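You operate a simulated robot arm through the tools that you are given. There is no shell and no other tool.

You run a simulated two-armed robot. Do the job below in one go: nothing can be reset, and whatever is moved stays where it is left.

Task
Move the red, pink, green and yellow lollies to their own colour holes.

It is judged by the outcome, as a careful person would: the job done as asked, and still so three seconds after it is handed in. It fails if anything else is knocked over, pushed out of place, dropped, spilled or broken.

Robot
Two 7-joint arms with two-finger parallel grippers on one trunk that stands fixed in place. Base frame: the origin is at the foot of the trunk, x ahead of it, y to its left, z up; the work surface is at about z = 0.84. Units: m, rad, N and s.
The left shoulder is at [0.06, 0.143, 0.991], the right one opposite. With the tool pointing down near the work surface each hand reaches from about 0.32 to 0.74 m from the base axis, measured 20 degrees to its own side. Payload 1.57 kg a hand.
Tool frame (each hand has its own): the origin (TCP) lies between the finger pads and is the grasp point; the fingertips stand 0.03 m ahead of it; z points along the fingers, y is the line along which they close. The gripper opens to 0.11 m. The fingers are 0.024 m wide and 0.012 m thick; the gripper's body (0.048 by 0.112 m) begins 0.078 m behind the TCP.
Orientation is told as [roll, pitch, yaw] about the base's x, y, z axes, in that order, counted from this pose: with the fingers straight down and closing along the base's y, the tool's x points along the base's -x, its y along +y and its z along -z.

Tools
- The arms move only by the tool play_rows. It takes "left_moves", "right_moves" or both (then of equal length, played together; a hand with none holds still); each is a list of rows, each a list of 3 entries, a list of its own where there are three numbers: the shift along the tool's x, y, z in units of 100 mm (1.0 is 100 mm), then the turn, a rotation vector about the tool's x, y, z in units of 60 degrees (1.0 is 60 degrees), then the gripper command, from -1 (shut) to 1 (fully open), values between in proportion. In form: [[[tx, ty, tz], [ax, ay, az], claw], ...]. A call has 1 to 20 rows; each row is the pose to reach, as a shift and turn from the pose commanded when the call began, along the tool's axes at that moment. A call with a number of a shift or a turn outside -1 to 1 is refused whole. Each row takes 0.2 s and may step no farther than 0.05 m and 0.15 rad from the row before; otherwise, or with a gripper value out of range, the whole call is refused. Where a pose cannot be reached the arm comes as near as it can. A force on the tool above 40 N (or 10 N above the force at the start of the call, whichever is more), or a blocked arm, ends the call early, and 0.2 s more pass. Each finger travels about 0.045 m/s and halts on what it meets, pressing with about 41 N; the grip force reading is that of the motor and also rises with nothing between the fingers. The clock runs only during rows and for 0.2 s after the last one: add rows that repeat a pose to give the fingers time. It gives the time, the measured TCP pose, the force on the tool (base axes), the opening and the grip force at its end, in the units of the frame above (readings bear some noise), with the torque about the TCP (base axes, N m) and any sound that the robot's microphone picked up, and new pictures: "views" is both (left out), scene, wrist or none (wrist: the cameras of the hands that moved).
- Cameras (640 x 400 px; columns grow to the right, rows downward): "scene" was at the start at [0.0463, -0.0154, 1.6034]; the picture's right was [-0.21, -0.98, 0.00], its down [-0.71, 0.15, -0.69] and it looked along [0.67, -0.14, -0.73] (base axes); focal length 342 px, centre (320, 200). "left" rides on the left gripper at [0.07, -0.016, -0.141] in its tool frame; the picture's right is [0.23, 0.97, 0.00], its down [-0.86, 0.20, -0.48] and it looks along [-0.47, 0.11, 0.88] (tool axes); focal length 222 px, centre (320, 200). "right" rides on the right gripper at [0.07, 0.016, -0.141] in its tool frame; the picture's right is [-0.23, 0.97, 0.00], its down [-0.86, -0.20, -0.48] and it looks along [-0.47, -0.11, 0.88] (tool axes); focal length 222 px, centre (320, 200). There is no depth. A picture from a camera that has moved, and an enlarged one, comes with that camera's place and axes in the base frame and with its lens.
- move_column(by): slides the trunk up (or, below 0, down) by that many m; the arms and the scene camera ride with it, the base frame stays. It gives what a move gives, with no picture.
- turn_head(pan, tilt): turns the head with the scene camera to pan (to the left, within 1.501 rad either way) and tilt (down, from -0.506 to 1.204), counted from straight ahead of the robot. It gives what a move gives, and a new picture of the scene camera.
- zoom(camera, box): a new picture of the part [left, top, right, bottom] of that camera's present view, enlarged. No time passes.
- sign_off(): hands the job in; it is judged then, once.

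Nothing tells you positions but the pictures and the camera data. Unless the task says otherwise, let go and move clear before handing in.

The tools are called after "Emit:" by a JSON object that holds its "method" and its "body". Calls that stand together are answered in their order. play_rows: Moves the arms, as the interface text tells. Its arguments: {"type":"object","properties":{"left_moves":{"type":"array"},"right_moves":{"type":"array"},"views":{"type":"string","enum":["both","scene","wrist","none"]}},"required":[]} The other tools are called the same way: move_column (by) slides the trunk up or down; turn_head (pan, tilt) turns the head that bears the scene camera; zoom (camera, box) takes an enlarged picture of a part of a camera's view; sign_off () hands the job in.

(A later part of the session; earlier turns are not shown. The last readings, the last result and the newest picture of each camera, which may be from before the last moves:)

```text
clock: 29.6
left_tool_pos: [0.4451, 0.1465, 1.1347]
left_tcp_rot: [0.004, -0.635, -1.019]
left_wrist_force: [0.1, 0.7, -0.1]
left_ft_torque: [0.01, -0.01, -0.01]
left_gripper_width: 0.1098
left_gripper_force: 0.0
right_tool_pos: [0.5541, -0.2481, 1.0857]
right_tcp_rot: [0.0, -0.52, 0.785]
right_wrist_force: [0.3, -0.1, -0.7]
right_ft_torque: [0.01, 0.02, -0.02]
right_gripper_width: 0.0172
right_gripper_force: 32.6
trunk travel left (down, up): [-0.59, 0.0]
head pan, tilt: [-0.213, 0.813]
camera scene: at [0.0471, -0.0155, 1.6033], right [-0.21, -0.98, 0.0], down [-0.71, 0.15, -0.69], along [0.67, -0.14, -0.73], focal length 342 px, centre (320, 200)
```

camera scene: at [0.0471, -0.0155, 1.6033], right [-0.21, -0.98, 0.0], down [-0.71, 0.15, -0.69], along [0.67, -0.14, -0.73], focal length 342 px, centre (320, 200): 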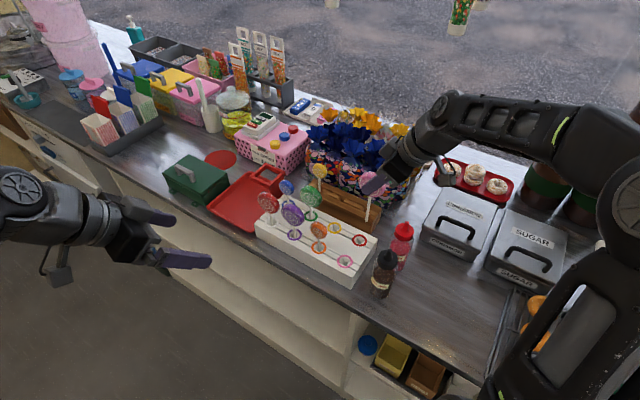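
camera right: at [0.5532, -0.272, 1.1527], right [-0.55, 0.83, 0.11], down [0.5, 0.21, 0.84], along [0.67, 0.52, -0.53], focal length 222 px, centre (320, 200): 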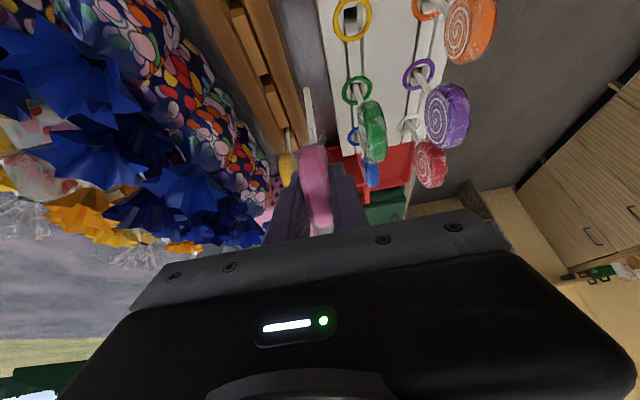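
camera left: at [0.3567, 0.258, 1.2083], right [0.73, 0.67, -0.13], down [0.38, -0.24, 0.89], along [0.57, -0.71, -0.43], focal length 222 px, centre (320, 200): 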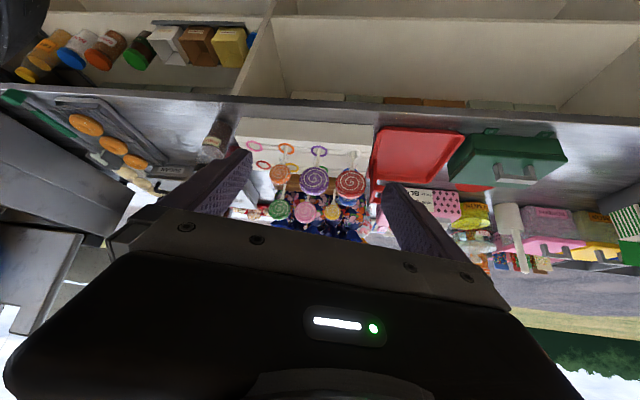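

Emit:
{"method": "play_rows", "body": {"right_moves": [[[0, 0.2, 0], [0, 0, 0], -1], [[0, 0.42, 0], [0, 0, 0], -1], [[0, 0.64, 0], [0, 0, 0], -1], [[0, 0.85, 0], [0, 0, 0], -1], [[0, 0.99, 0], [0, 0, 0], -1], [[0, 0.99, 0], [0, 0, 0], -1]], "views": "both"}}

Emit:
{"method": "zoom", "body": {"camera": "scene", "box": [290, 190, 390, 280]}}

Emit:
{"method": "zoom", "body": {"camera": "right", "box": [240, 30, 400, 150]}}

Emit:
{"method": "zoom", "body": {"camera": "left", "box": [220, 110, 360, 230]}}

```text
clock: 31.0
left_tool_pos: [0.4446, 0.145, 1.1355]
left_tcp_rot: [0.006, -0.635, -1.021]
left_wrist_force: [-0.7, -1.3, 0.4]
left_ft_torque: [-0.01, 0.01, 0.01]
left_gripper_width: 0.11
left_gripper_force: 0.0
right_tool_pos: [0.4843, -0.1784, 1.0833]
right_tcp_rot: [0.0, -0.52, 0.784]
right_wrist_force: [1.1, -0.4, -0.7]
right_ft_torque: [0.03, 0.0, 0.0]
right_gripper_width: 0.0174
right_gripper_force: 32.4
trunk travel left (down, up): [-0.59, 0.0]
head pan, tilt: [-0.213, 0.813]
camera scene: at [0.0465, -0.0155, 1.6034], right [-0.21, -0.98, 0.0], down [-0.71, 0.15, -0.69], along [0.67, -0.14, -0.73], focal length 342 px, centre (320, 200)
camera right: at [0.3796, -0.2593, 1.173], right [-0.55, 0.83, 0.11], down [0.5, 0.22, 0.84], along [0.67, 0.52, -0.53], focal length 222 px, centre (320, 200)
```

scene: 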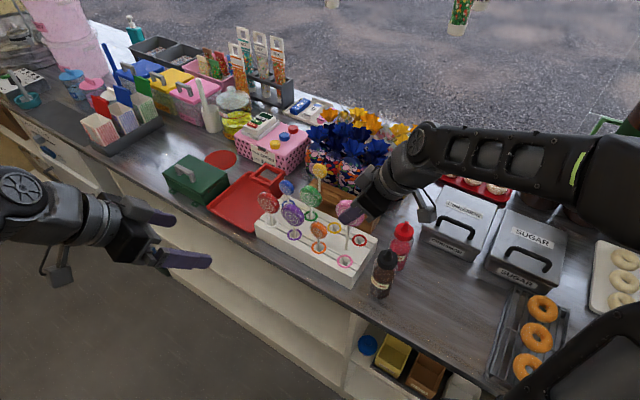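
right: 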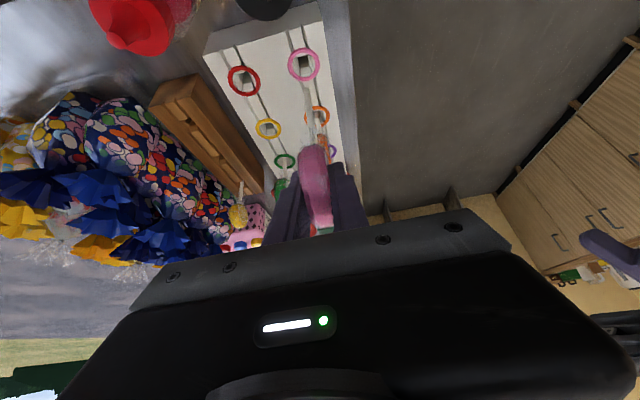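

```text
4.44 times, centred on (340, 235) of scene
camera zoom: at [0.0465, -0.0155, 1.6034], right [-0.21, -0.98, 0.0], down [-0.71, 0.15, -0.69], along [0.67, -0.14, -0.73], focal length 1522 px, centre (231, 44)
```

zoom: 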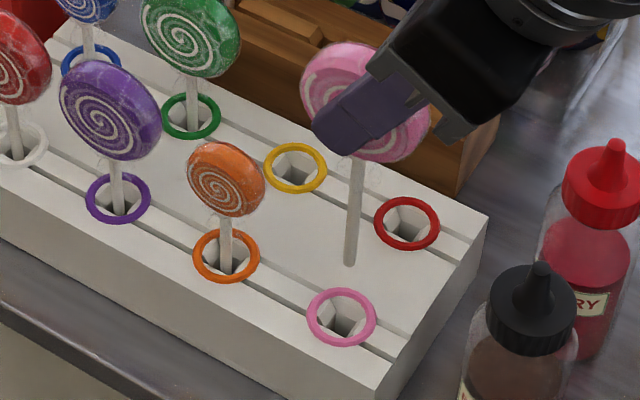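

```text
3.33 times, centred on (320, 90) of right
camera zoom: at [0.3796, -0.2593, 1.173], right [-0.55, 0.83, 0.11], down [0.5, 0.22, 0.84], along [0.67, 0.52, -0.53], focal length 740 px, centre (320, 567)
```

zoom: 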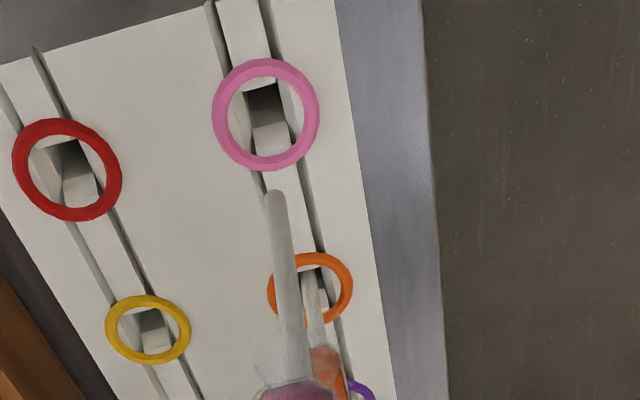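

```text
3.33 times, centred on (290, 170) of left
camera zoom: at [0.357, 0.2575, 1.2084], right [0.73, 0.67, -0.13], down [0.38, -0.24, 0.89], along [0.56, -0.7, -0.43], focal length 740 px, centre (420, 300)
```

zoom: 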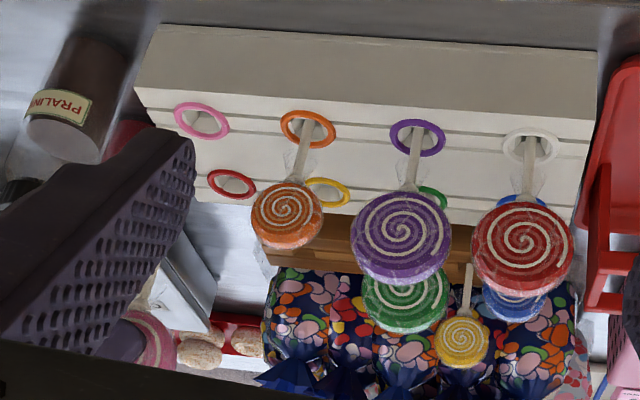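

The stick hangs almost exactly over the pink hole. I'll shift 2 mm, lower 30 mm and recheck.

Emit:
{"method": "play_rows", "body": {"right_moves": [[[0.006, 0.018, 0], [0, 0, 0], -1], [[0.056, 0.018, 0.085], [0, 0, 0], -1], [[0.106, 0.018, 0.17], [0, 0, 0], -1], [[0.156, 0.018, 0.257], [0, 0, 0], -1], [[0.156, 0.018, 0.257], [0, 0, 0], -1]], "views": "wrist"}}

Emit:
{"method": "zoom", "body": {"camera": "scene", "box": [300, 200, 400, 290]}}

Emit:
{"method": "zoom", "body": {"camera": "right", "box": [240, 20, 400, 140]}}

```text
clock: 32.2
left_tool_pos: [0.4445, 0.1445, 1.1356]
left_tcp_rot: [0.005, -0.634, -1.022]
left_wrist_force: [0.6, -0.2, 1.2]
left_ft_torque: [0.0, -0.01, 0.0]
left_gripper_width: 0.1101
left_gripper_force: 0.1
right_tool_pos: [0.4813, -0.1769, 1.0546]
right_tcp_rot: [0.002, -0.521, 0.786]
right_wrist_force: [0.7, -0.3, -0.7]
right_ft_torque: [-0.02, -0.02, -0.03]
right_gripper_width: 0.0173
right_gripper_force: 32.1
trunk travel left (down, up): [-0.59, 0.0]
head pan, tilt: [-0.213, 0.813]
camera right: at [0.3777, -0.2585, 1.1433], right [-0.55, 0.83, 0.11], down [0.5, 0.21, 0.84], along [0.67, 0.52, -0.53], focal length 222 px, centre (320, 200)
```

right: 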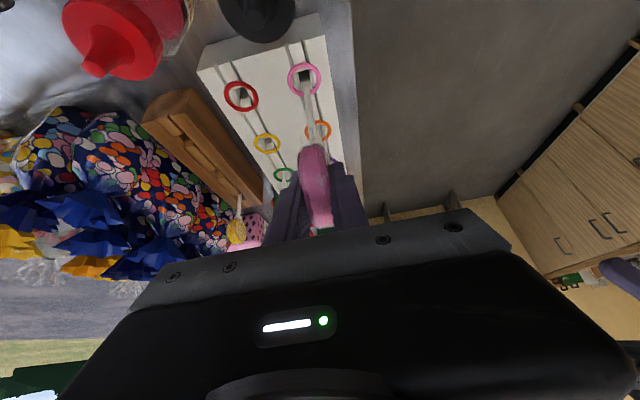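

```text
4.44 times, centred on (350, 245) of scene
camera zoom: at [0.0462, -0.0153, 1.6034], right [-0.21, -0.98, 0.0], down [-0.71, 0.15, -0.69], along [0.67, -0.14, -0.73], focal length 1522 px, centre (187, 0)
```

zoom: 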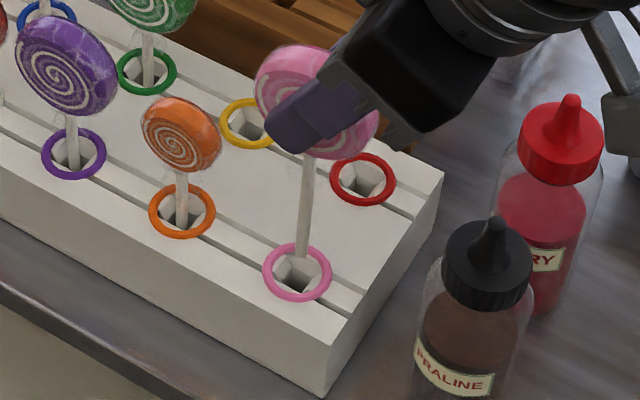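

```text
3.33 times, centred on (320, 80) of right
camera zoom: at [0.3777, -0.2585, 1.1433], right [-0.55, 0.83, 0.11], down [0.5, 0.21, 0.84], along [0.67, 0.52, -0.53], focal length 740 px, centre (320, 600)
```

zoom: 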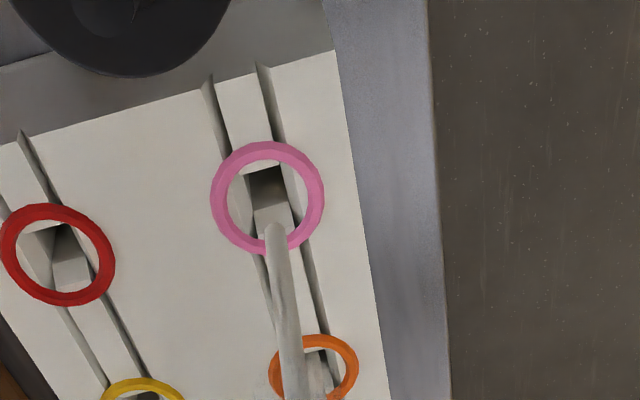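

The tip is within about 2 mm of the hole centre in both views; I correct that and lower it into the hole.

Emit:
{"method": "play_rows", "body": {"right_moves": [[[-0.013, -0.01, 0.007], [0, 0, 0], -1], [[0.037, -0.01, 0.094], [0, 0, 0], -1], [[0.087, -0.01, 0.18], [0, 0, 0], -1], [[0.137, -0.01, 0.267], [0, 0, 0], -1], [[0.187, -0.01, 0.354], [0, 0, 0], -1], [[0.237, -0.01, 0.44], [0, 0, 0], -1], [[0.287, -0.01, 0.527], [0, 0, 0], -1], [[0.331, -0.01, 0.6], [0, 0, 0], -1], [[0.331, -0.01, 0.6], [0, 0, 0], -1]], "views": "both"}}

Emit:
{"method": "zoom", "body": {"camera": "scene", "box": [300, 200, 400, 290]}}

Emit:
{"method": "zoom", "body": {"camera": "right", "box": [220, 60, 420, 220]}}

```text
clock: 34.2
left_tool_pos: [0.4448, 0.1457, 1.1346]
left_tcp_rot: [0.005, -0.636, -1.021]
left_wrist_force: [-0.5, 0.2, 0.0]
left_ft_torque: [0.02, -0.01, 0.04]
left_gripper_width: 0.11
left_gripper_force: 0.1
right_tool_pos: [0.484, -0.1778, 0.9874]
right_tcp_rot: [0.0, -0.522, 0.784]
right_wrist_force: [0.6, -1.2, -0.8]
right_ft_torque: [0.01, 0.0, 0.01]
right_gripper_width: 0.0173
right_gripper_force: 32.5
trunk travel left (down, up): [-0.59, 0.0]
head pan, tilt: [-0.213, 0.813]
camera scene: at [0.0463, -0.0154, 1.6034], right [-0.21, -0.98, 0.0], down [-0.71, 0.15, -0.69], along [0.67, -0.14, -0.73], focal length 342 px, centre (320, 200)
camera right: at [0.3796, -0.2579, 1.0749], right [-0.55, 0.83, 0.11], down [0.5, 0.21, 0.84], along [0.67, 0.52, -0.53], focal length 222 px, centre (320, 200)
```

scene: 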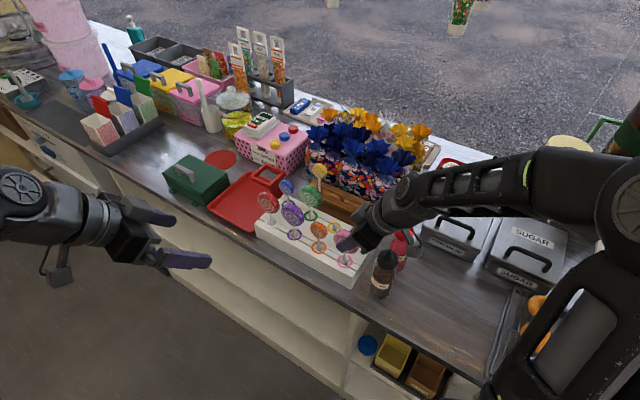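
right: 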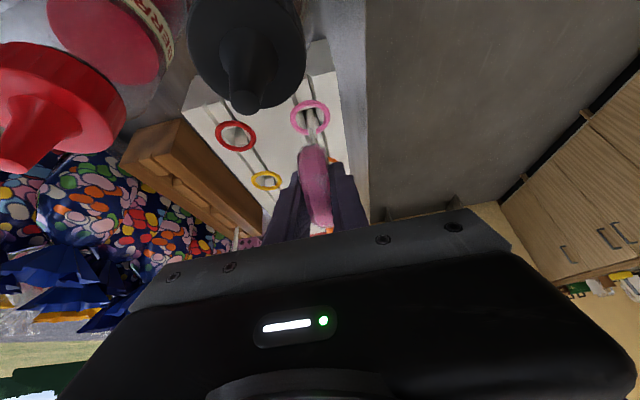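

```text
4.44 times, centred on (350, 245) of scene
camera zoom: at [0.0463, -0.0154, 1.6034], right [-0.21, -0.98, 0.0], down [-0.71, 0.15, -0.69], along [0.67, -0.14, -0.73], focal length 1522 px, centre (187, 0)
```

zoom: 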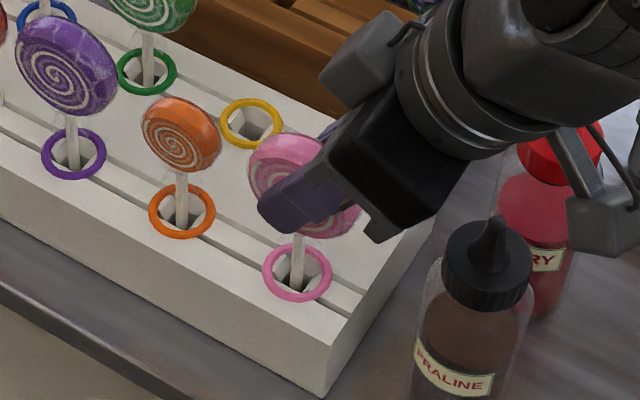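

```text
2.50 times, centred on (320, 140) of right
camera zoom: at [0.3796, -0.2579, 1.0749], right [-0.55, 0.83, 0.11], down [0.5, 0.21, 0.84], along [0.67, 0.52, -0.53], focal length 555 px, centre (320, 350)
```

zoom: 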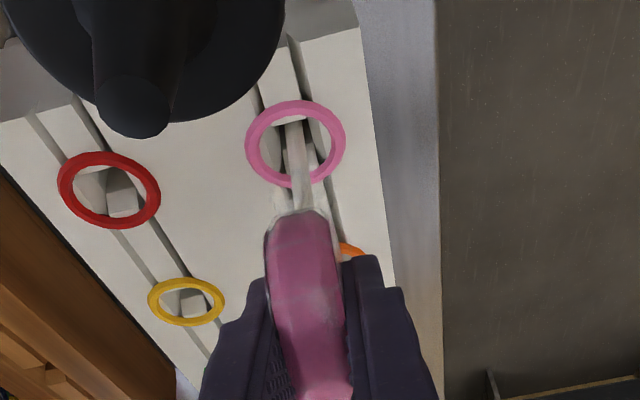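

Pink is in its hole with the stick centred. I release and rise straight up.

Emit:
{"method": "play_rows", "body": {"right_moves": [[[0.008, 0, 0.013], [0, 0, 0], -1], [[0.008, 0, 0.013], [0, 0, 0], -0.5], [[0.008, 0, 0.013], [0, 0, 0], -0.25], [[0.008, 0, 0.013], [0, 0, 0], -0.25], [[-0.05, 0, -0.087], [0, 0, 0], -0.25], [[-0.15, 0, -0.26], [0, 0, 0], -0.25], [[-0.25, 0, -0.433], [0, 0, 0], -0.25], [[-0.35, 0, -0.607], [0, 0, 0], -0.25], [[-0.45, 0, -0.78], [0, 0, 0], -0.25], [[-0.55, 0, -0.953], [0, 0, 0], -0.25]], "views": "both"}}

Emit:
{"method": "zoom", "body": {"camera": "scene", "box": [240, 160, 400, 280]}}

Emit:
{"method": "zoom", "body": {"camera": "left", "box": [220, 110, 400, 250]}}

```text
clock: 36.4
left_tool_pos: [0.4448, 0.1472, 1.135]
left_tcp_rot: [0.004, -0.636, -1.02]
left_wrist_force: [-0.2, -0.1, 0.0]
left_ft_torque: [-0.02, -0.01, 0.02]
left_gripper_width: 0.1099
left_gripper_force: 0.0
right_tool_pos: [0.484, -0.178, 1.0975]
right_tcp_rot: [0.001, -0.521, 0.786]
right_wrist_force: [-0.8, -0.5, -0.5]
right_ft_torque: [-0.05, -0.01, 0.05]
right_gripper_width: 0.0411
right_gripper_force: 0.0
trunk travel left (down, up): [-0.59, 0.0]
head pan, tilt: [-0.213, 0.813]
camera scene: at [0.046, -0.0153, 1.6034], right [-0.21, -0.98, 0.0], down [-0.71, 0.15, -0.69], along [0.67, -0.14, -0.73], focal length 342 px, centre (320, 200)
camera right: at [0.3791, -0.2584, 1.1853], right [-0.55, 0.83, 0.11], down [0.5, 0.22, 0.84], along [0.67, 0.52, -0.53], focal length 222 px, centre (320, 200)
```

scene: 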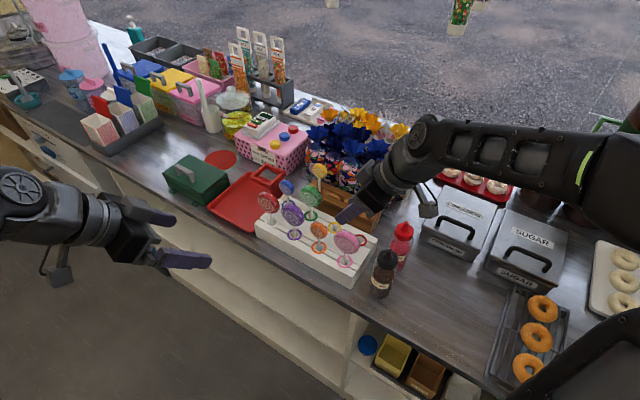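
right: 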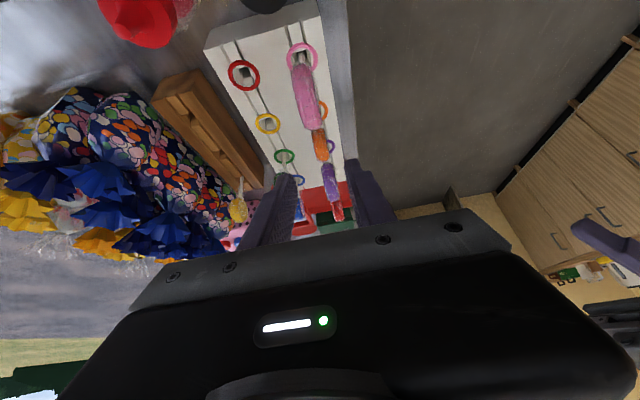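

```text
3.33 times, centred on (320, 220) of scene
camera zoom: at [0.046, -0.0153, 1.6034], right [-0.21, -0.98, 0.0], down [-0.71, 0.15, -0.69], along [0.67, -0.14, -0.73], focal length 1142 px, centre (320, 133)
```

zoom: 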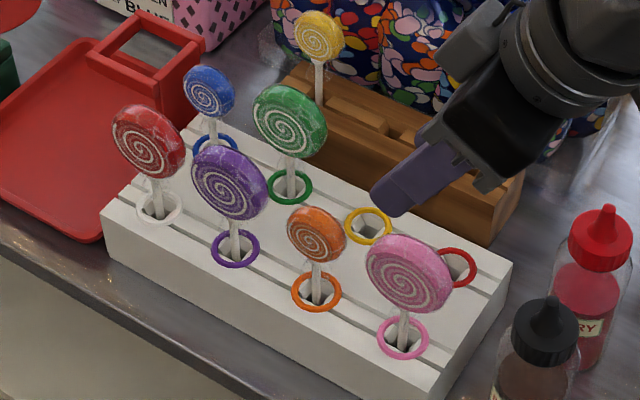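

```text
2.86 times, centred on (310, 180) of left
camera zoom: at [0.3566, 0.2576, 1.2085], right [0.73, 0.67, -0.13], down [0.38, -0.24, 0.89], along [0.56, -0.7, -0.43], focal length 635 px, centre (349, 257)
```

zoom: 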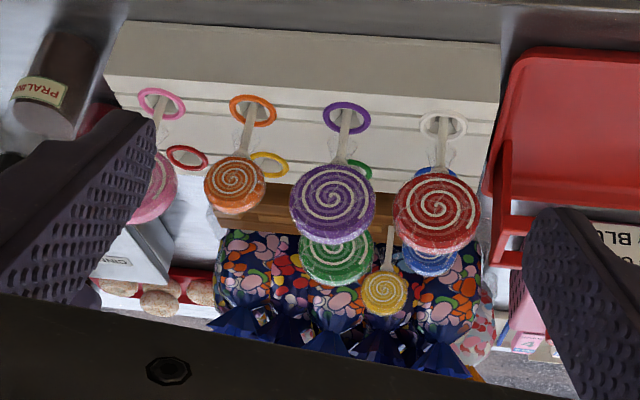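

Pink is upright in its hole. For yellow, a bow leans close to where the hand body would be, so I'll instead come from the front (hand leaning toward me) and grip its rim; first I move up over the board's middle.

Emit:
{"method": "play_rows", "body": {"right_moves": [[[-0.15, -0.05, -0.1], [0, 0, 0], -0.25], [[-0.35, -0.15, -0.05], [0, 0, 0], 0], [[-0.55, -0.25, 0], [0, 0, 0], 0.2], [[-0.75, -0.38, 0.1], [0, 0, 0], 0.2], [[-0.913, -0.48, 0.179], [0, 0, 0], 0.2], [[-0.913, -0.48, 0.179], [0, 0, 0], 0.2]], "views": "none"}}

Emit:
{"method": "play_rows", "body": {"right_moves": [[[0, 0, 0], [0.062, 0, 0.108], 0.2], [[0, 0, 0], [0.124, 0, 0.216], 0.2], [[0, 0, 0], [0.187, 0, 0.325], 0.2], [[0, 0, 0], [0.249, 0, 0.433], 0.2], [[0, 0, 0], [0.312, 0, 0.542], 0.2], [[0, 0, 0], [0.374, 0, 0.65], 0.2], [[0, 0, 0], [0.374, 0, 0.65], 0.2]], "views": "scene"}}

```text
clock: 37.8
left_tool_pos: [0.4437, 0.1456, 1.1362]
left_tcp_rot: [0.005, -0.636, -1.021]
left_wrist_force: [0.1, -0.1, 0.0]
left_ft_torque: [-0.01, 0.01, 0.01]
left_gripper_width: 0.11
left_gripper_force: 0.0
right_tool_pos: [0.5803, -0.1489, 1.1255]
right_tcp_rot: [0.0, -0.521, 0.784]
right_wrist_force: [0.4, 0.4, -0.1]
right_ft_torque: [0.02, 0.02, -0.02]
right_gripper_width: 0.0659
right_gripper_force: 0.0
trunk travel left (down, up): [-0.59, 0.0]
head pan, tilt: [-0.213, 0.813]
```

```text
clock: 39.4
left_tool_pos: [0.4455, 0.1456, 1.1358]
left_tcp_rot: [0.005, -0.636, -1.021]
left_wrist_force: [0.6, 0.3, -0.4]
left_ft_torque: [0.0, 0.01, 0.02]
left_gripper_width: 0.11
left_gripper_force: 0.0
right_tool_pos: [0.5805, -0.1484, 1.1273]
right_tcp_rot: [-0.003, -0.52, -0.002]
right_wrist_force: [-0.4, 0.3, -0.8]
right_ft_torque: [-0.03, -0.01, -0.05]
right_gripper_width: 0.0658
right_gripper_force: 0.1
trunk travel left (down, up): [-0.59, 0.0]
head pan, tilt: [-0.213, 0.813]
camera scene: at [0.0462, -0.0156, 1.6034], right [-0.21, -0.98, 0.0], down [-0.71, 0.15, -0.69], along [0.67, -0.14, -0.73], focal length 342 px, centre (320, 200)
```

scene: 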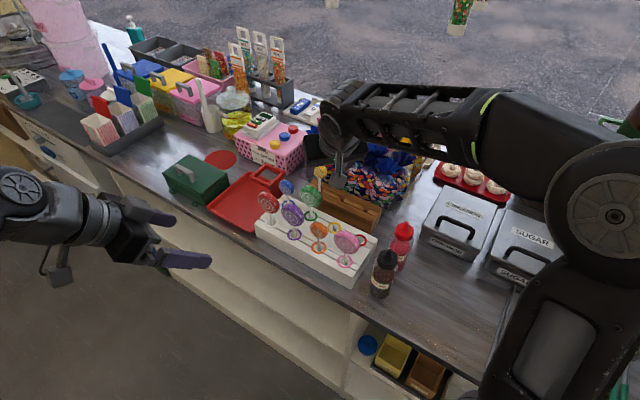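

Emit:
{"method": "play_rows", "body": {"right_moves": [[[0, 0, 0], [0.062, 0, 0.108], 0.2], [[0, 0, 0], [0.124, 0, 0.216], 0.2], [[0, 0, 0], [0.187, 0, 0.325], 0.2], [[0, 0, 0], [0.249, 0, 0.433], 0.2], [[0, 0, 0], [0.312, 0, 0.542], 0.2], [[0, 0, 0], [0.374, 0, 0.65], 0.2], [[0, 0, 0], [0.374, 0, 0.65], 0.2]], "views": "both"}}

Emit:
{"method": "zoom", "body": {"camera": "right", "box": [220, 60, 420, 230]}}

```text
clock: 41.0
left_tool_pos: [0.4455, 0.1447, 1.1352]
left_tcp_rot: [0.004, -0.637, -1.022]
left_wrist_force: [0.0, 0.3, -0.6]
left_ft_torque: [-0.01, 0.0, -0.01]
left_gripper_width: 0.1102
left_gripper_force: 0.1
right_tool_pos: [0.5791, -0.1481, 1.1271]
right_tcp_rot: [-0.002, -0.524, -0.787]
right_wrist_force: [0.2, -0.7, -0.4]
right_ft_torque: [-0.02, 0.01, -0.02]
right_gripper_width: 0.0661
right_gripper_force: 0.2
trunk travel left (down, up): [-0.59, 0.0]
head pan, tilt: [-0.213, 0.813]
camera scene: at [0.0461, -0.0156, 1.6034], right [-0.21, -0.98, 0.0], down [-0.71, 0.15, -0.69], along [0.67, -0.14, -0.73], focal length 342 px, centre (320, 200)
camera right: at [0.4985, -0.0444, 1.2146], right [0.83, 0.55, 0.11], down [0.21, -0.5, 0.84], along [0.52, -0.67, -0.53], focal length 222 px, centre (320, 200)
```

scene: 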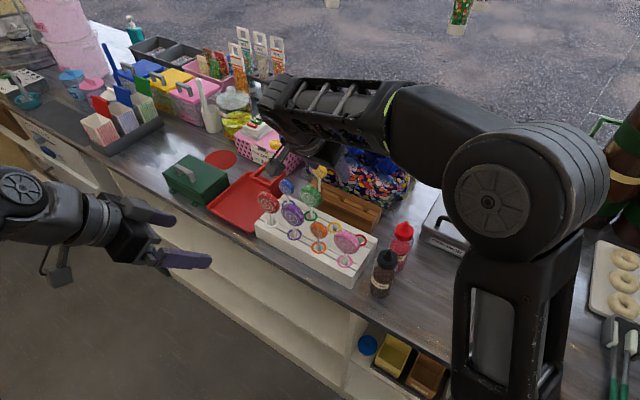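
right: 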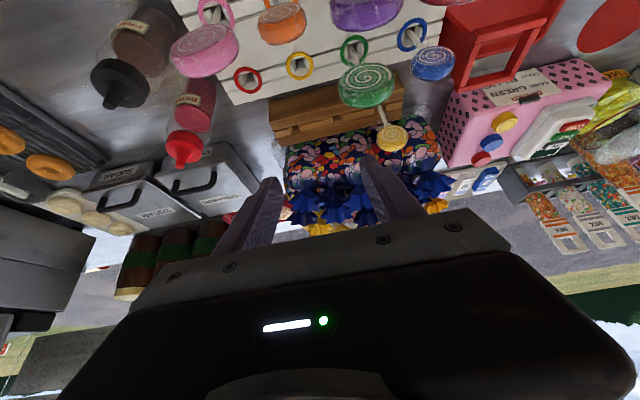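

```text
2.35 times, centred on (320, 145) of right
camera zoom: at [0.4985, -0.0444, 1.2146], right [0.83, 0.55, 0.11], down [0.21, -0.5, 0.84], along [0.52, -0.67, -0.53], focal length 523 px, centre (320, 329)
```

zoom: 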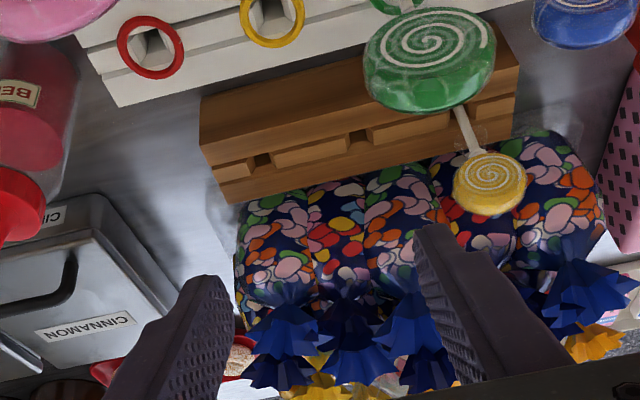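

The yaw change worked and the wrist camera now sees yellow head-on. I tilt slightly more (to about 35°) while moving toward a point above the yellow lolly.

Emit:
{"method": "play_rows", "body": {"right_moves": [[[-0.08, 0.1, 0.1], [0, -0.02, 0], 0.2], [[-0.17, 0.22, 0.22], [0, -0.04, 0], 0.2], [[-0.26, 0.35, 0.35], [0, -0.06, 0], 0.2], [[-0.36, 0.48, 0.48], [0, -0.083, 0], 0.2], [[-0.457, 0.6, 0.609], [0, -0.083, 0], 0.2], [[-0.457, 0.6, 0.609], [0, -0.083, 0], 0.2]], "views": "both"}}

Emit:
{"method": "zoom", "body": {"camera": "right", "box": [220, 60, 420, 230]}}

```text
clock: 42.4
left_tool_pos: [0.445, 0.1465, 1.1357]
left_tcp_rot: [0.007, -0.635, -1.022]
left_wrist_force: [0.4, 0.7, 0.5]
left_ft_torque: [0.01, -0.03, 0.01]
left_gripper_width: 0.1099
left_gripper_force: 0.0
right_tool_pos: [0.6718, -0.1552, 1.0971]
right_tcp_rot: [-0.002, -0.609, -0.785]
right_wrist_force: [-0.1, 0.0, -0.4]
right_ft_torque: [0.01, 0.01, 0.0]
right_gripper_width: 0.0663
right_gripper_force: 0.2
trunk travel left (down, up): [-0.59, 0.0]
head pan, tilt: [-0.213, 0.813]
camera scene: at [0.0459, -0.0153, 1.6034], right [-0.21, -0.98, 0.0], down [-0.71, 0.15, -0.69], along [0.67, -0.14, -0.73], focal length 342 px, centre (320, 200)
camera right: at [0.5853, -0.0465, 1.1727], right [0.82, 0.56, 0.13], down [0.16, -0.44, 0.88], along [0.55, -0.7, -0.45], focal length 222 px, centre (320, 200)
```

scene: 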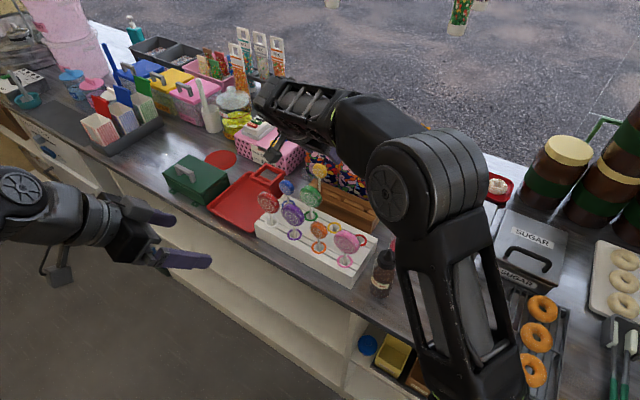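
right: 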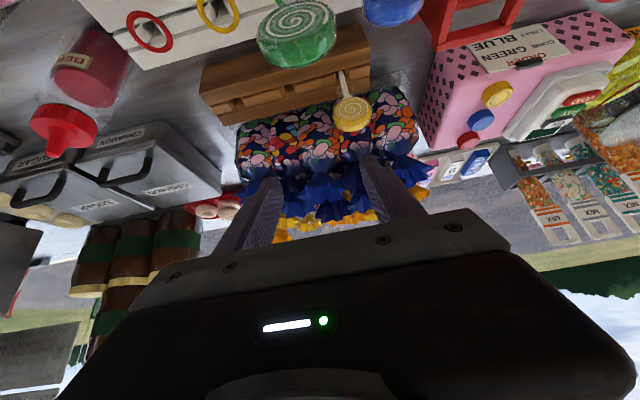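

```text
2.35 times, centred on (320, 145) of right
camera zoom: at [0.5853, -0.0465, 1.1727], right [0.82, 0.56, 0.13], down [0.16, -0.44, 0.88], along [0.55, -0.7, -0.45], focal length 523 px, centre (320, 329)
```

zoom: 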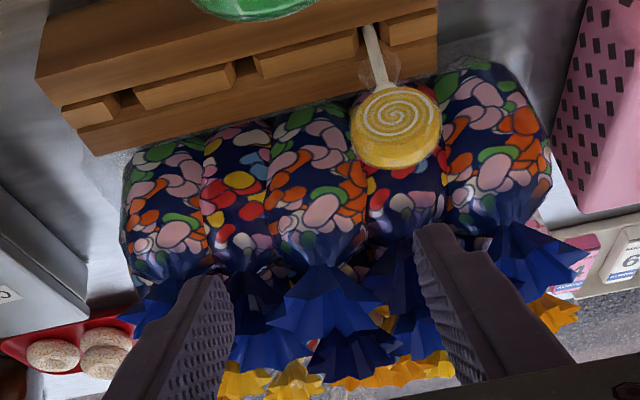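

I confirm yellow's head at s=0.410, w=0.644, z=0.967. Moving to directly above it, fingers on either side of the rim.

Emit:
{"method": "play_rows", "body": {"right_moves": [[[-0.04, 0.11, 0.16], [0, 0, 0], 0.2], [[-0.085, 0.22, 0.32], [0, 0, 0], 0.2], [[-0.13, 0.33, 0.48], [0, 0, 0], 0.2], [[-0.17, 0.447, 0.643], [0, 0, 0], 0.2], [[-0.17, 0.447, 0.643], [0, 0, 0], 0.2]], "views": "both"}}

Emit:
{"method": "zoom", "body": {"camera": "right", "box": [220, 60, 420, 230]}}

Emit:
{"method": "zoom", "body": {"camera": "scene", "box": [240, 110, 400, 230]}}

```text
clock: 43.6
left_tool_pos: [0.4448, 0.1458, 1.1356]
left_tcp_rot: [0.004, -0.634, -1.02]
left_wrist_force: [0.9, 0.0, 0.2]
left_ft_torque: [0.02, -0.01, 0.0]
left_gripper_width: 0.11
left_gripper_force: 0.0
right_tool_pos: [0.7384, -0.1598, 1.0546]
right_tcp_rot: [-0.002, -0.612, -0.785]
right_wrist_force: [0.4, 0.5, -0.1]
right_ft_torque: [0.0, -0.03, 0.0]
right_gripper_width: 0.066
right_gripper_force: 0.1
trunk travel left (down, up): [-0.59, 0.0]
head pan, tilt: [-0.213, 0.813]
camera scene: at [0.0459, -0.0153, 1.6034], right [-0.21, -0.98, 0.0], down [-0.71, 0.15, -0.69], along [0.67, -0.14, -0.73], focal length 342 px, centre (320, 200)
camera right: at [0.6531, -0.0507, 1.1303], right [0.82, 0.56, 0.13], down [0.16, -0.44, 0.88], along [0.55, -0.7, -0.45], focal length 222 px, centre (320, 200)
```

scene: 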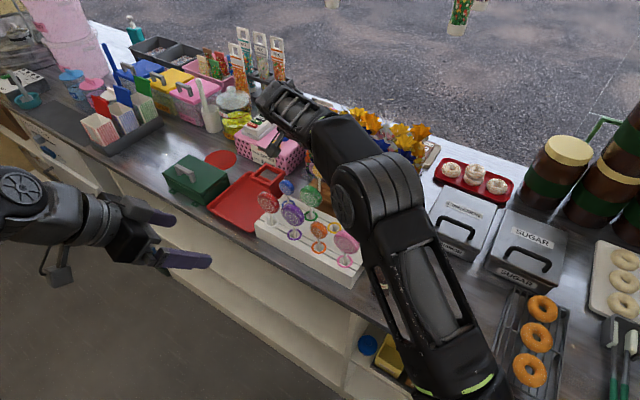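
right: 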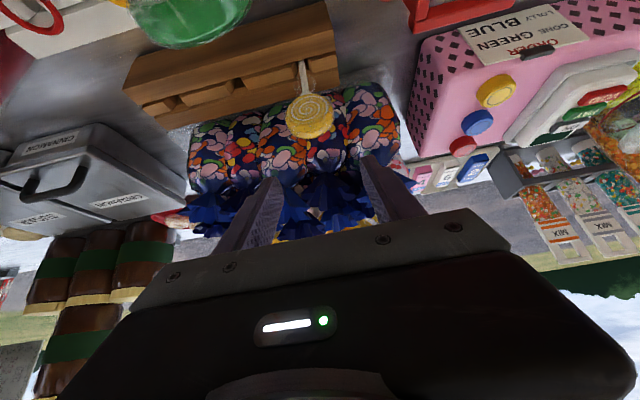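

```text
2.35 times, centred on (320, 145) of right
camera zoom: at [0.6531, -0.0507, 1.1303], right [0.82, 0.56, 0.13], down [0.16, -0.44, 0.88], along [0.55, -0.7, -0.45], focal length 523 px, centre (320, 329)
```

zoom: 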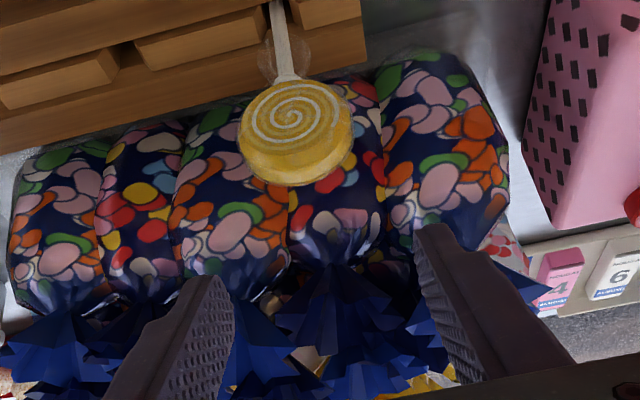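

```text
3.33 times, centred on (320, 170) of scene
camera zoom: at [0.0459, -0.0153, 1.6034], right [-0.21, -0.98, 0.0], down [-0.71, 0.15, -0.69], along [0.67, -0.14, -0.73], focal length 1142 px, centre (320, 300)
```

zoom: 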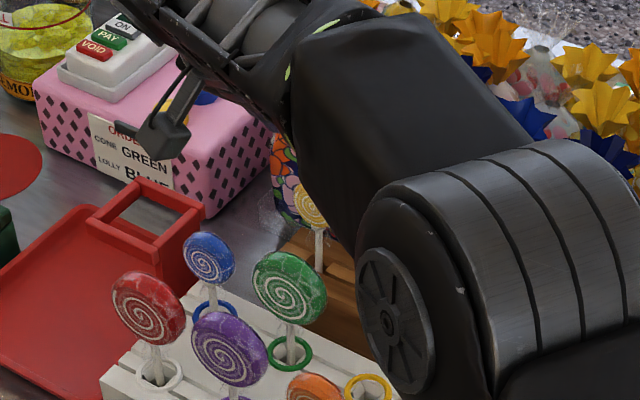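

Reached without limits and lined up over yellow. I lower 50 mm so the fingers straddle the disc and check the spacing.

Emit:
{"method": "play_rows", "body": {"right_moves": [[[0.06, 0.01, 0.08], [0, 0, 0], 0.2], [[0.12, 0.01, 0.165], [0, 0, 0], 0.2], [[0.18, 0.01, 0.25], [0, 0, 0], 0.2], [[0.24, 0.01, 0.33], [0, 0, 0], 0.2], [[0.286, 0.01, 0.41], [0, 0, 0], 0.2], [[0.286, 0.01, 0.41], [0, 0, 0], 0.2]], "views": "wrist"}}

Emit:
{"method": "zoom", "body": {"camera": "right", "box": [220, 60, 420, 230]}}

Emit:
{"method": "zoom", "body": {"camera": "left", "box": [240, 130, 400, 250]}}

```text
clock: 45.0
left_tool_pos: [0.4433, 0.1459, 1.1354]
left_tcp_rot: [0.006, -0.636, -1.021]
left_wrist_force: [0.5, 0.6, -0.6]
left_ft_torque: [-0.01, -0.02, 0.01]
left_gripper_width: 0.1101
left_gripper_force: 0.1
right_tool_pos: [0.74, -0.1608, 1.0037]
right_tcp_rot: [-0.003, -0.61, -0.786]
right_wrist_force: [0.3, -0.5, -0.4]
right_ft_torque: [0.01, -0.03, -0.01]
right_gripper_width: 0.0659
right_gripper_force: 0.1
trunk travel left (down, up): [-0.59, 0.0]
head pan, tilt: [-0.213, 0.813]
camera right: at [0.6539, -0.0509, 1.0798], right [0.82, 0.56, 0.13], down [0.16, -0.44, 0.88], along [0.55, -0.7, -0.45], focal length 222 px, centre (320, 200)
```

right: 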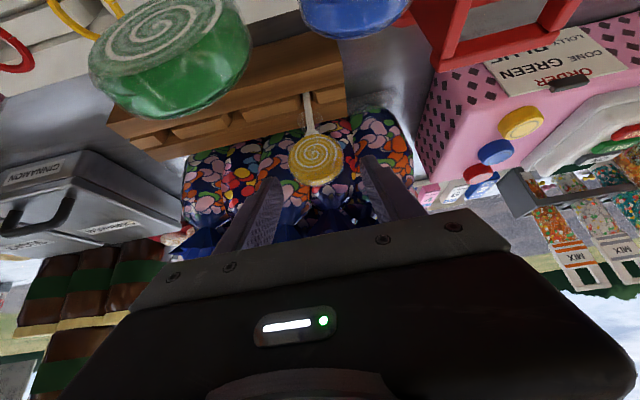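

```text
2.35 times, centred on (320, 145) of right
camera zoom: at [0.6539, -0.0509, 1.0798], right [0.82, 0.56, 0.13], down [0.16, -0.44, 0.88], along [0.55, -0.7, -0.45], focal length 523 px, centre (320, 329)
```

zoom: 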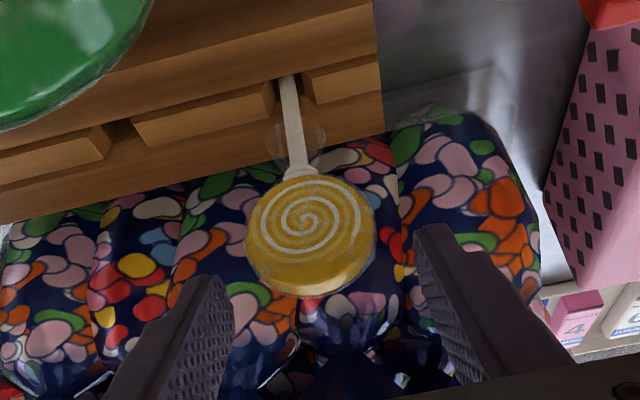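

```text
3.33 times, centred on (320, 190) of left
camera zoom: at [0.3568, 0.2576, 1.2085], right [0.73, 0.67, -0.13], down [0.38, -0.24, 0.89], along [0.56, -0.7, -0.43], focal length 740 px, centre (320, 233)
```

zoom: 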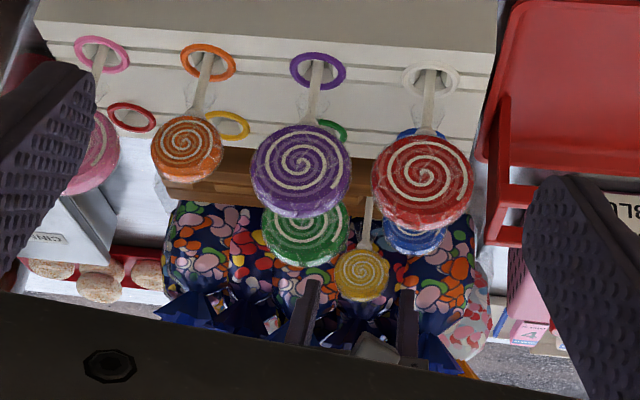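

Both views show the disc centred between the fingers. Lowering the last 25 mm and narrowing the fingers a bit before the final close.

Emit:
{"method": "play_rows", "body": {"right_moves": [[[0.05, 0.005, 0.07], [0, 0, 0], 0.2], [[0.1, 0.005, 0.14], [0, 0, 0], 0.2], [[0.141, 0.005, 0.203], [0, 0, 0], 0.2], [[0.141, 0.005, 0.203], [0, 0, 0], 0], [[0.141, 0.005, 0.203], [0, 0, 0], 0]], "views": "wrist"}}

Emit:
{"method": "zoom", "body": {"camera": "right", "box": [220, 80, 420, 230]}}

Emit:
{"method": "zoom", "body": {"camera": "left", "box": [280, 160, 380, 240]}}

```text
clock: 46.2
left_tool_pos: [0.4447, 0.1451, 1.1344]
left_tcp_rot: [0.004, -0.634, -1.021]
left_wrist_force: [0.3, -0.2, -0.8]
left_ft_torque: [0.01, 0.0, 0.0]
left_gripper_width: 0.1101
left_gripper_force: 0.2
right_tool_pos: [0.7403, -0.1576, 0.9783]
right_tcp_rot: [-0.002, -0.61, -0.785]
right_wrist_force: [0.0, -0.2, 0.8]
right_ft_torque: [0.02, -0.03, -0.01]
right_gripper_width: 0.0548
right_gripper_force: 0.0
trunk travel left (down, up): [-0.59, 0.0]
head pan, tilt: [-0.213, 0.813]
camera right: at [0.6545, -0.0497, 1.0551], right [0.82, 0.56, 0.13], down [0.16, -0.44, 0.88], along [0.55, -0.7, -0.45], focal length 222 px, centre (320, 200)
```

right: 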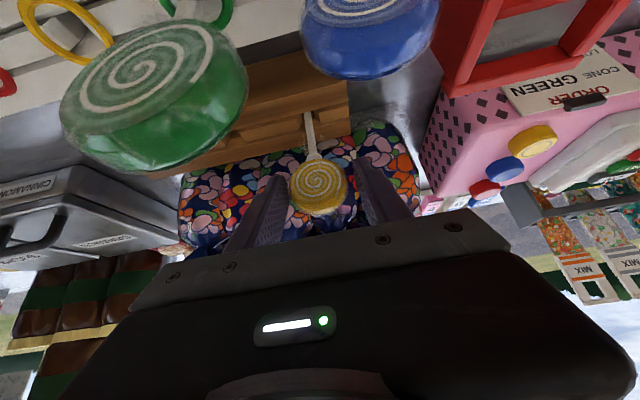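

```text
2.67 times, centred on (320, 155) of right
camera zoom: at [0.6545, -0.0497, 1.0551], right [0.82, 0.56, 0.13], down [0.16, -0.44, 0.88], along [0.55, -0.7, -0.45], focal length 592 px, centre (320, 320)
```

zoom: 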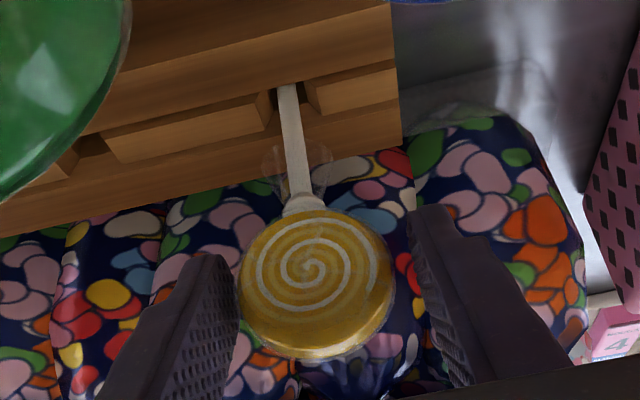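

```text
5.00 times, centred on (330, 200) of left
camera zoom: at [0.3569, 0.2576, 1.2084], right [0.73, 0.67, -0.13], down [0.38, -0.24, 0.89], along [0.56, -0.7, -0.43], focal length 1111 px, centre (270, 200)
```

zoom: 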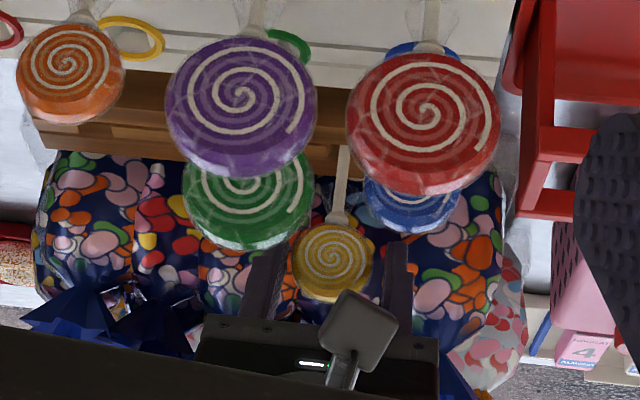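

Yellow is centred within about 1 mm. Closing on the rim.

Emit:
{"method": "play_rows", "body": {"right_moves": [[[0, 0, 0], [0, 0, 0], -0.15], [[0, 0, 0], [0, 0, 0], -0.3], [[0, 0, 0], [0, 0, 0], -0.6], [[0, 0, 0], [0, 0, 0], -1], [[0, 0, 0], [0, 0, 0], -1]], "views": "wrist"}}

Emit:
{"method": "zoom", "body": {"camera": "right", "box": [220, 80, 420, 230]}}

Emit:
{"method": "zoom", "body": {"camera": "left", "box": [280, 160, 380, 240]}}

```text
clock: 47.4
left_tool_pos: [0.4446, 0.1454, 1.1344]
left_tcp_rot: [0.005, -0.636, -1.021]
left_wrist_force: [0.0, 0.3, -0.6]
left_ft_torque: [0.01, -0.02, 0.0]
left_gripper_width: 0.1099
left_gripper_force: 0.1
right_tool_pos: [0.7407, -0.1582, 0.9789]
right_tcp_rot: [-0.002, -0.609, -0.786]
right_wrist_force: [-1.0, -0.5, 0.1]
right_ft_torque: [-0.02, 0.01, 0.0]
right_gripper_width: 0.0426
right_gripper_force: 41.3
trunk travel left (down, up): [-0.59, 0.0]
head pan, tilt: [-0.213, 0.813]
camera right: at [0.6545, -0.0498, 1.0551], right [0.82, 0.56, 0.13], down [0.16, -0.44, 0.88], along [0.55, -0.7, -0.45], focal length 222 px, centre (320, 200)
```

right: 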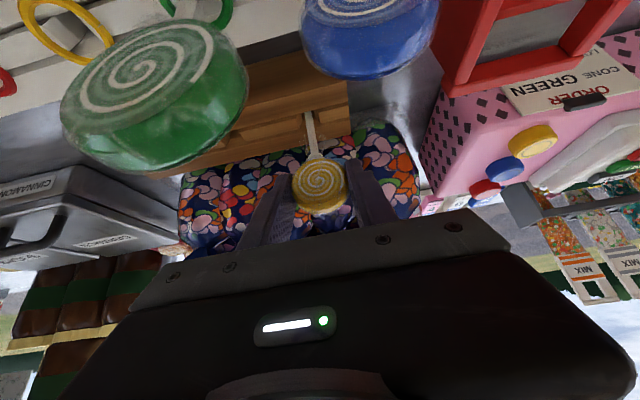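

```text
2.67 times, centred on (320, 155) of right
camera zoom: at [0.6545, -0.0498, 1.0551], right [0.82, 0.56, 0.13], down [0.16, -0.44, 0.88], along [0.55, -0.7, -0.45], focal length 592 px, centre (320, 320)
```

zoom: 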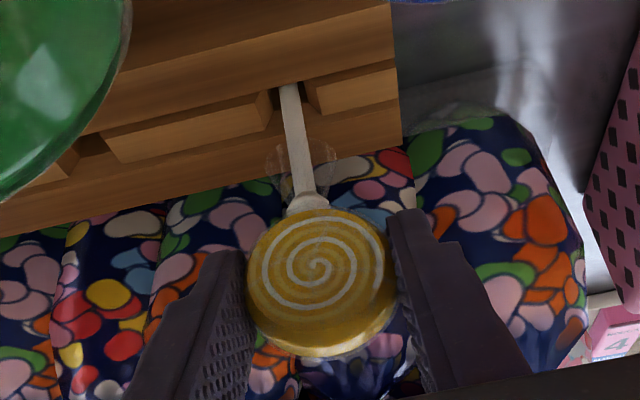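

```text
5.00 times, centred on (330, 200) of left
camera zoom: at [0.3569, 0.2576, 1.2084], right [0.73, 0.67, -0.13], down [0.38, -0.24, 0.89], along [0.56, -0.7, -0.43], focal length 1111 px, centre (270, 200)
```

zoom: 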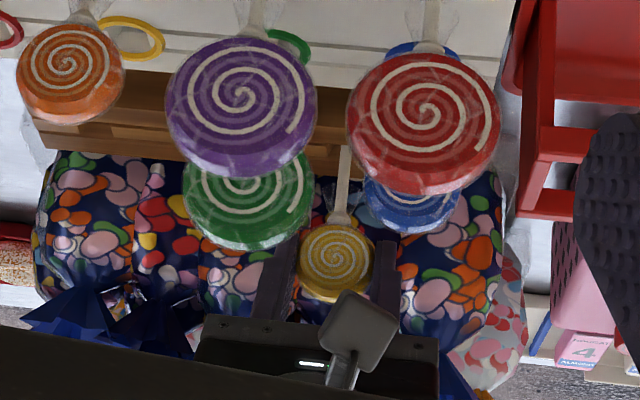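

Yellow is gripped (42.6 mm, 41 N), shifting only about 2 mm. Lifting straight up slowly.

Emit:
{"method": "play_rows", "body": {"right_moves": [[[-0.04, 0, -0.057], [0, 0, 0], -1], [[-0.11, 0, -0.164], [0, 0, 0], -1], [[-0.2, 0, -0.287], [0, 0, 0], -1], [[-0.3, 0, -0.43], [0, 0, 0], -1], [[-0.4, 0, -0.574], [0, 0, 0], -1], [[-0.458, 0, -0.656], [0, 0, 0], -1], [[-0.458, 0, -0.656], [0, 0, 0], -1]], "views": "both"}}

Emit:
{"method": "zoom", "body": {"camera": "right", "box": [220, 50, 420, 220]}}

Emit:
{"method": "zoom", "body": {"camera": "left", "box": [250, 150, 390, 250]}}

Emit:
{"method": "zoom", "body": {"camera": "scene", "box": [240, 130, 380, 250]}}

```text
clock: 49.0
left_tool_pos: [0.4442, 0.1458, 1.1346]
left_tcp_rot: [0.003, -0.635, -1.02]
left_wrist_force: [-0.7, 0.9, 0.1]
left_ft_torque: [0.04, -0.02, -0.01]
left_gripper_width: 0.1097
left_gripper_force: 0.0
right_tool_pos: [0.7406, -0.158, 1.0593]
right_tcp_rot: [-0.001, -0.61, -0.785]
right_wrist_force: [0.1, 0.0, 0.5]
right_ft_torque: [0.01, 0.0, -0.01]
right_gripper_width: 0.0427
right_gripper_force: 40.9
trunk travel left (down, up): [-0.59, 0.0]
head pan, tilt: [-0.213, 0.813]
camera scene: at [0.0465, -0.0153, 1.6034], right [-0.21, -0.98, 0.0], down [-0.71, 0.15, -0.69], along [0.67, -0.14, -0.73], focal length 342 px, centre (320, 200)
camera right: at [0.654, -0.0497, 1.1352], right [0.82, 0.56, 0.13], down [0.16, -0.44, 0.88], along [0.55, -0.7, -0.45], focal length 222 px, centre (320, 200)
```

scene: 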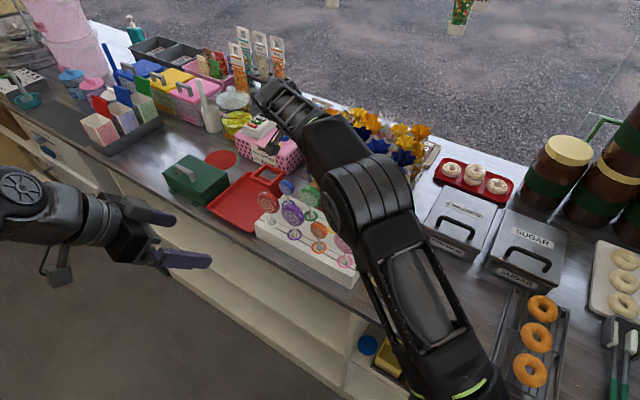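
right: 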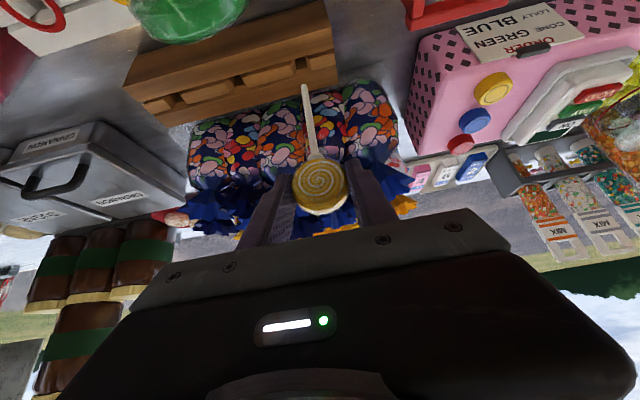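

```text
2.35 times, centred on (320, 135) of right
camera zoom: at [0.654, -0.0497, 1.1352], right [0.82, 0.56, 0.13], down [0.16, -0.44, 0.88], along [0.55, -0.7, -0.45], focal length 523 px, centre (320, 353)
```

zoom: 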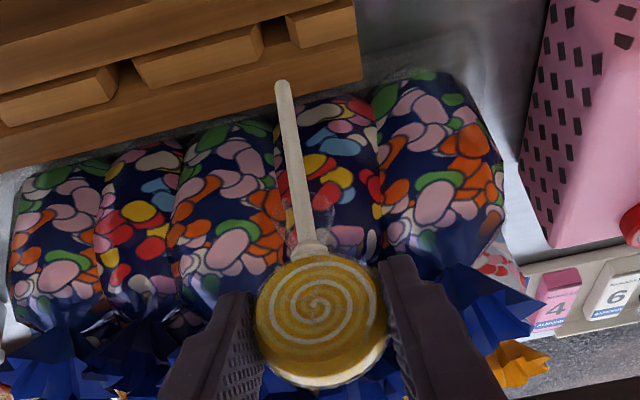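

```text
4.00 times, centred on (320, 200) of left
camera zoom: at [0.357, 0.2576, 1.2084], right [0.73, 0.67, -0.13], down [0.38, -0.24, 0.89], along [0.56, -0.7, -0.43], focal length 888 px, centre (320, 200)
```

zoom: 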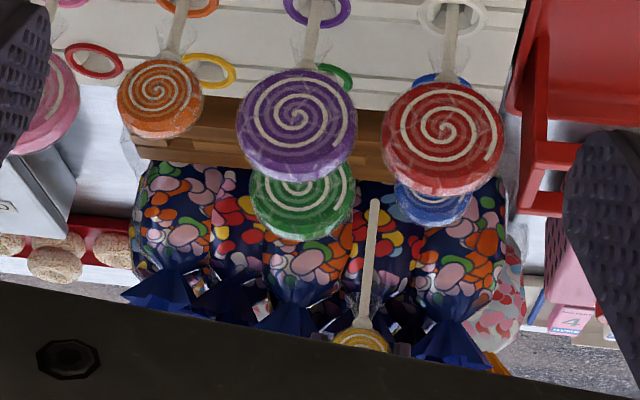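

```text
3.33 times, centred on (310, 190) of scene
camera zoom: at [0.0465, -0.0153, 1.6034], right [-0.21, -0.98, 0.0], down [-0.71, 0.15, -0.69], along [0.67, -0.14, -0.73], focal length 1142 px, centre (353, 233)
```

zoom: 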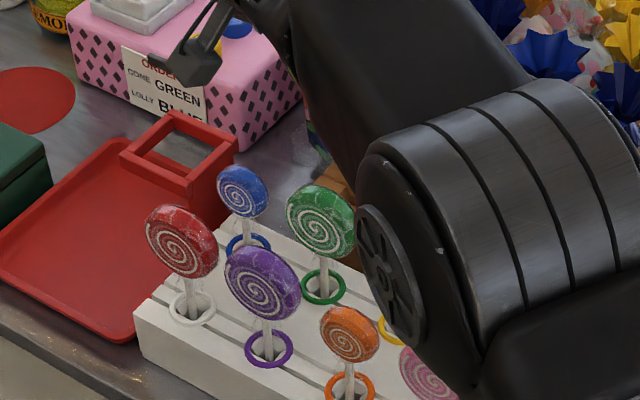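

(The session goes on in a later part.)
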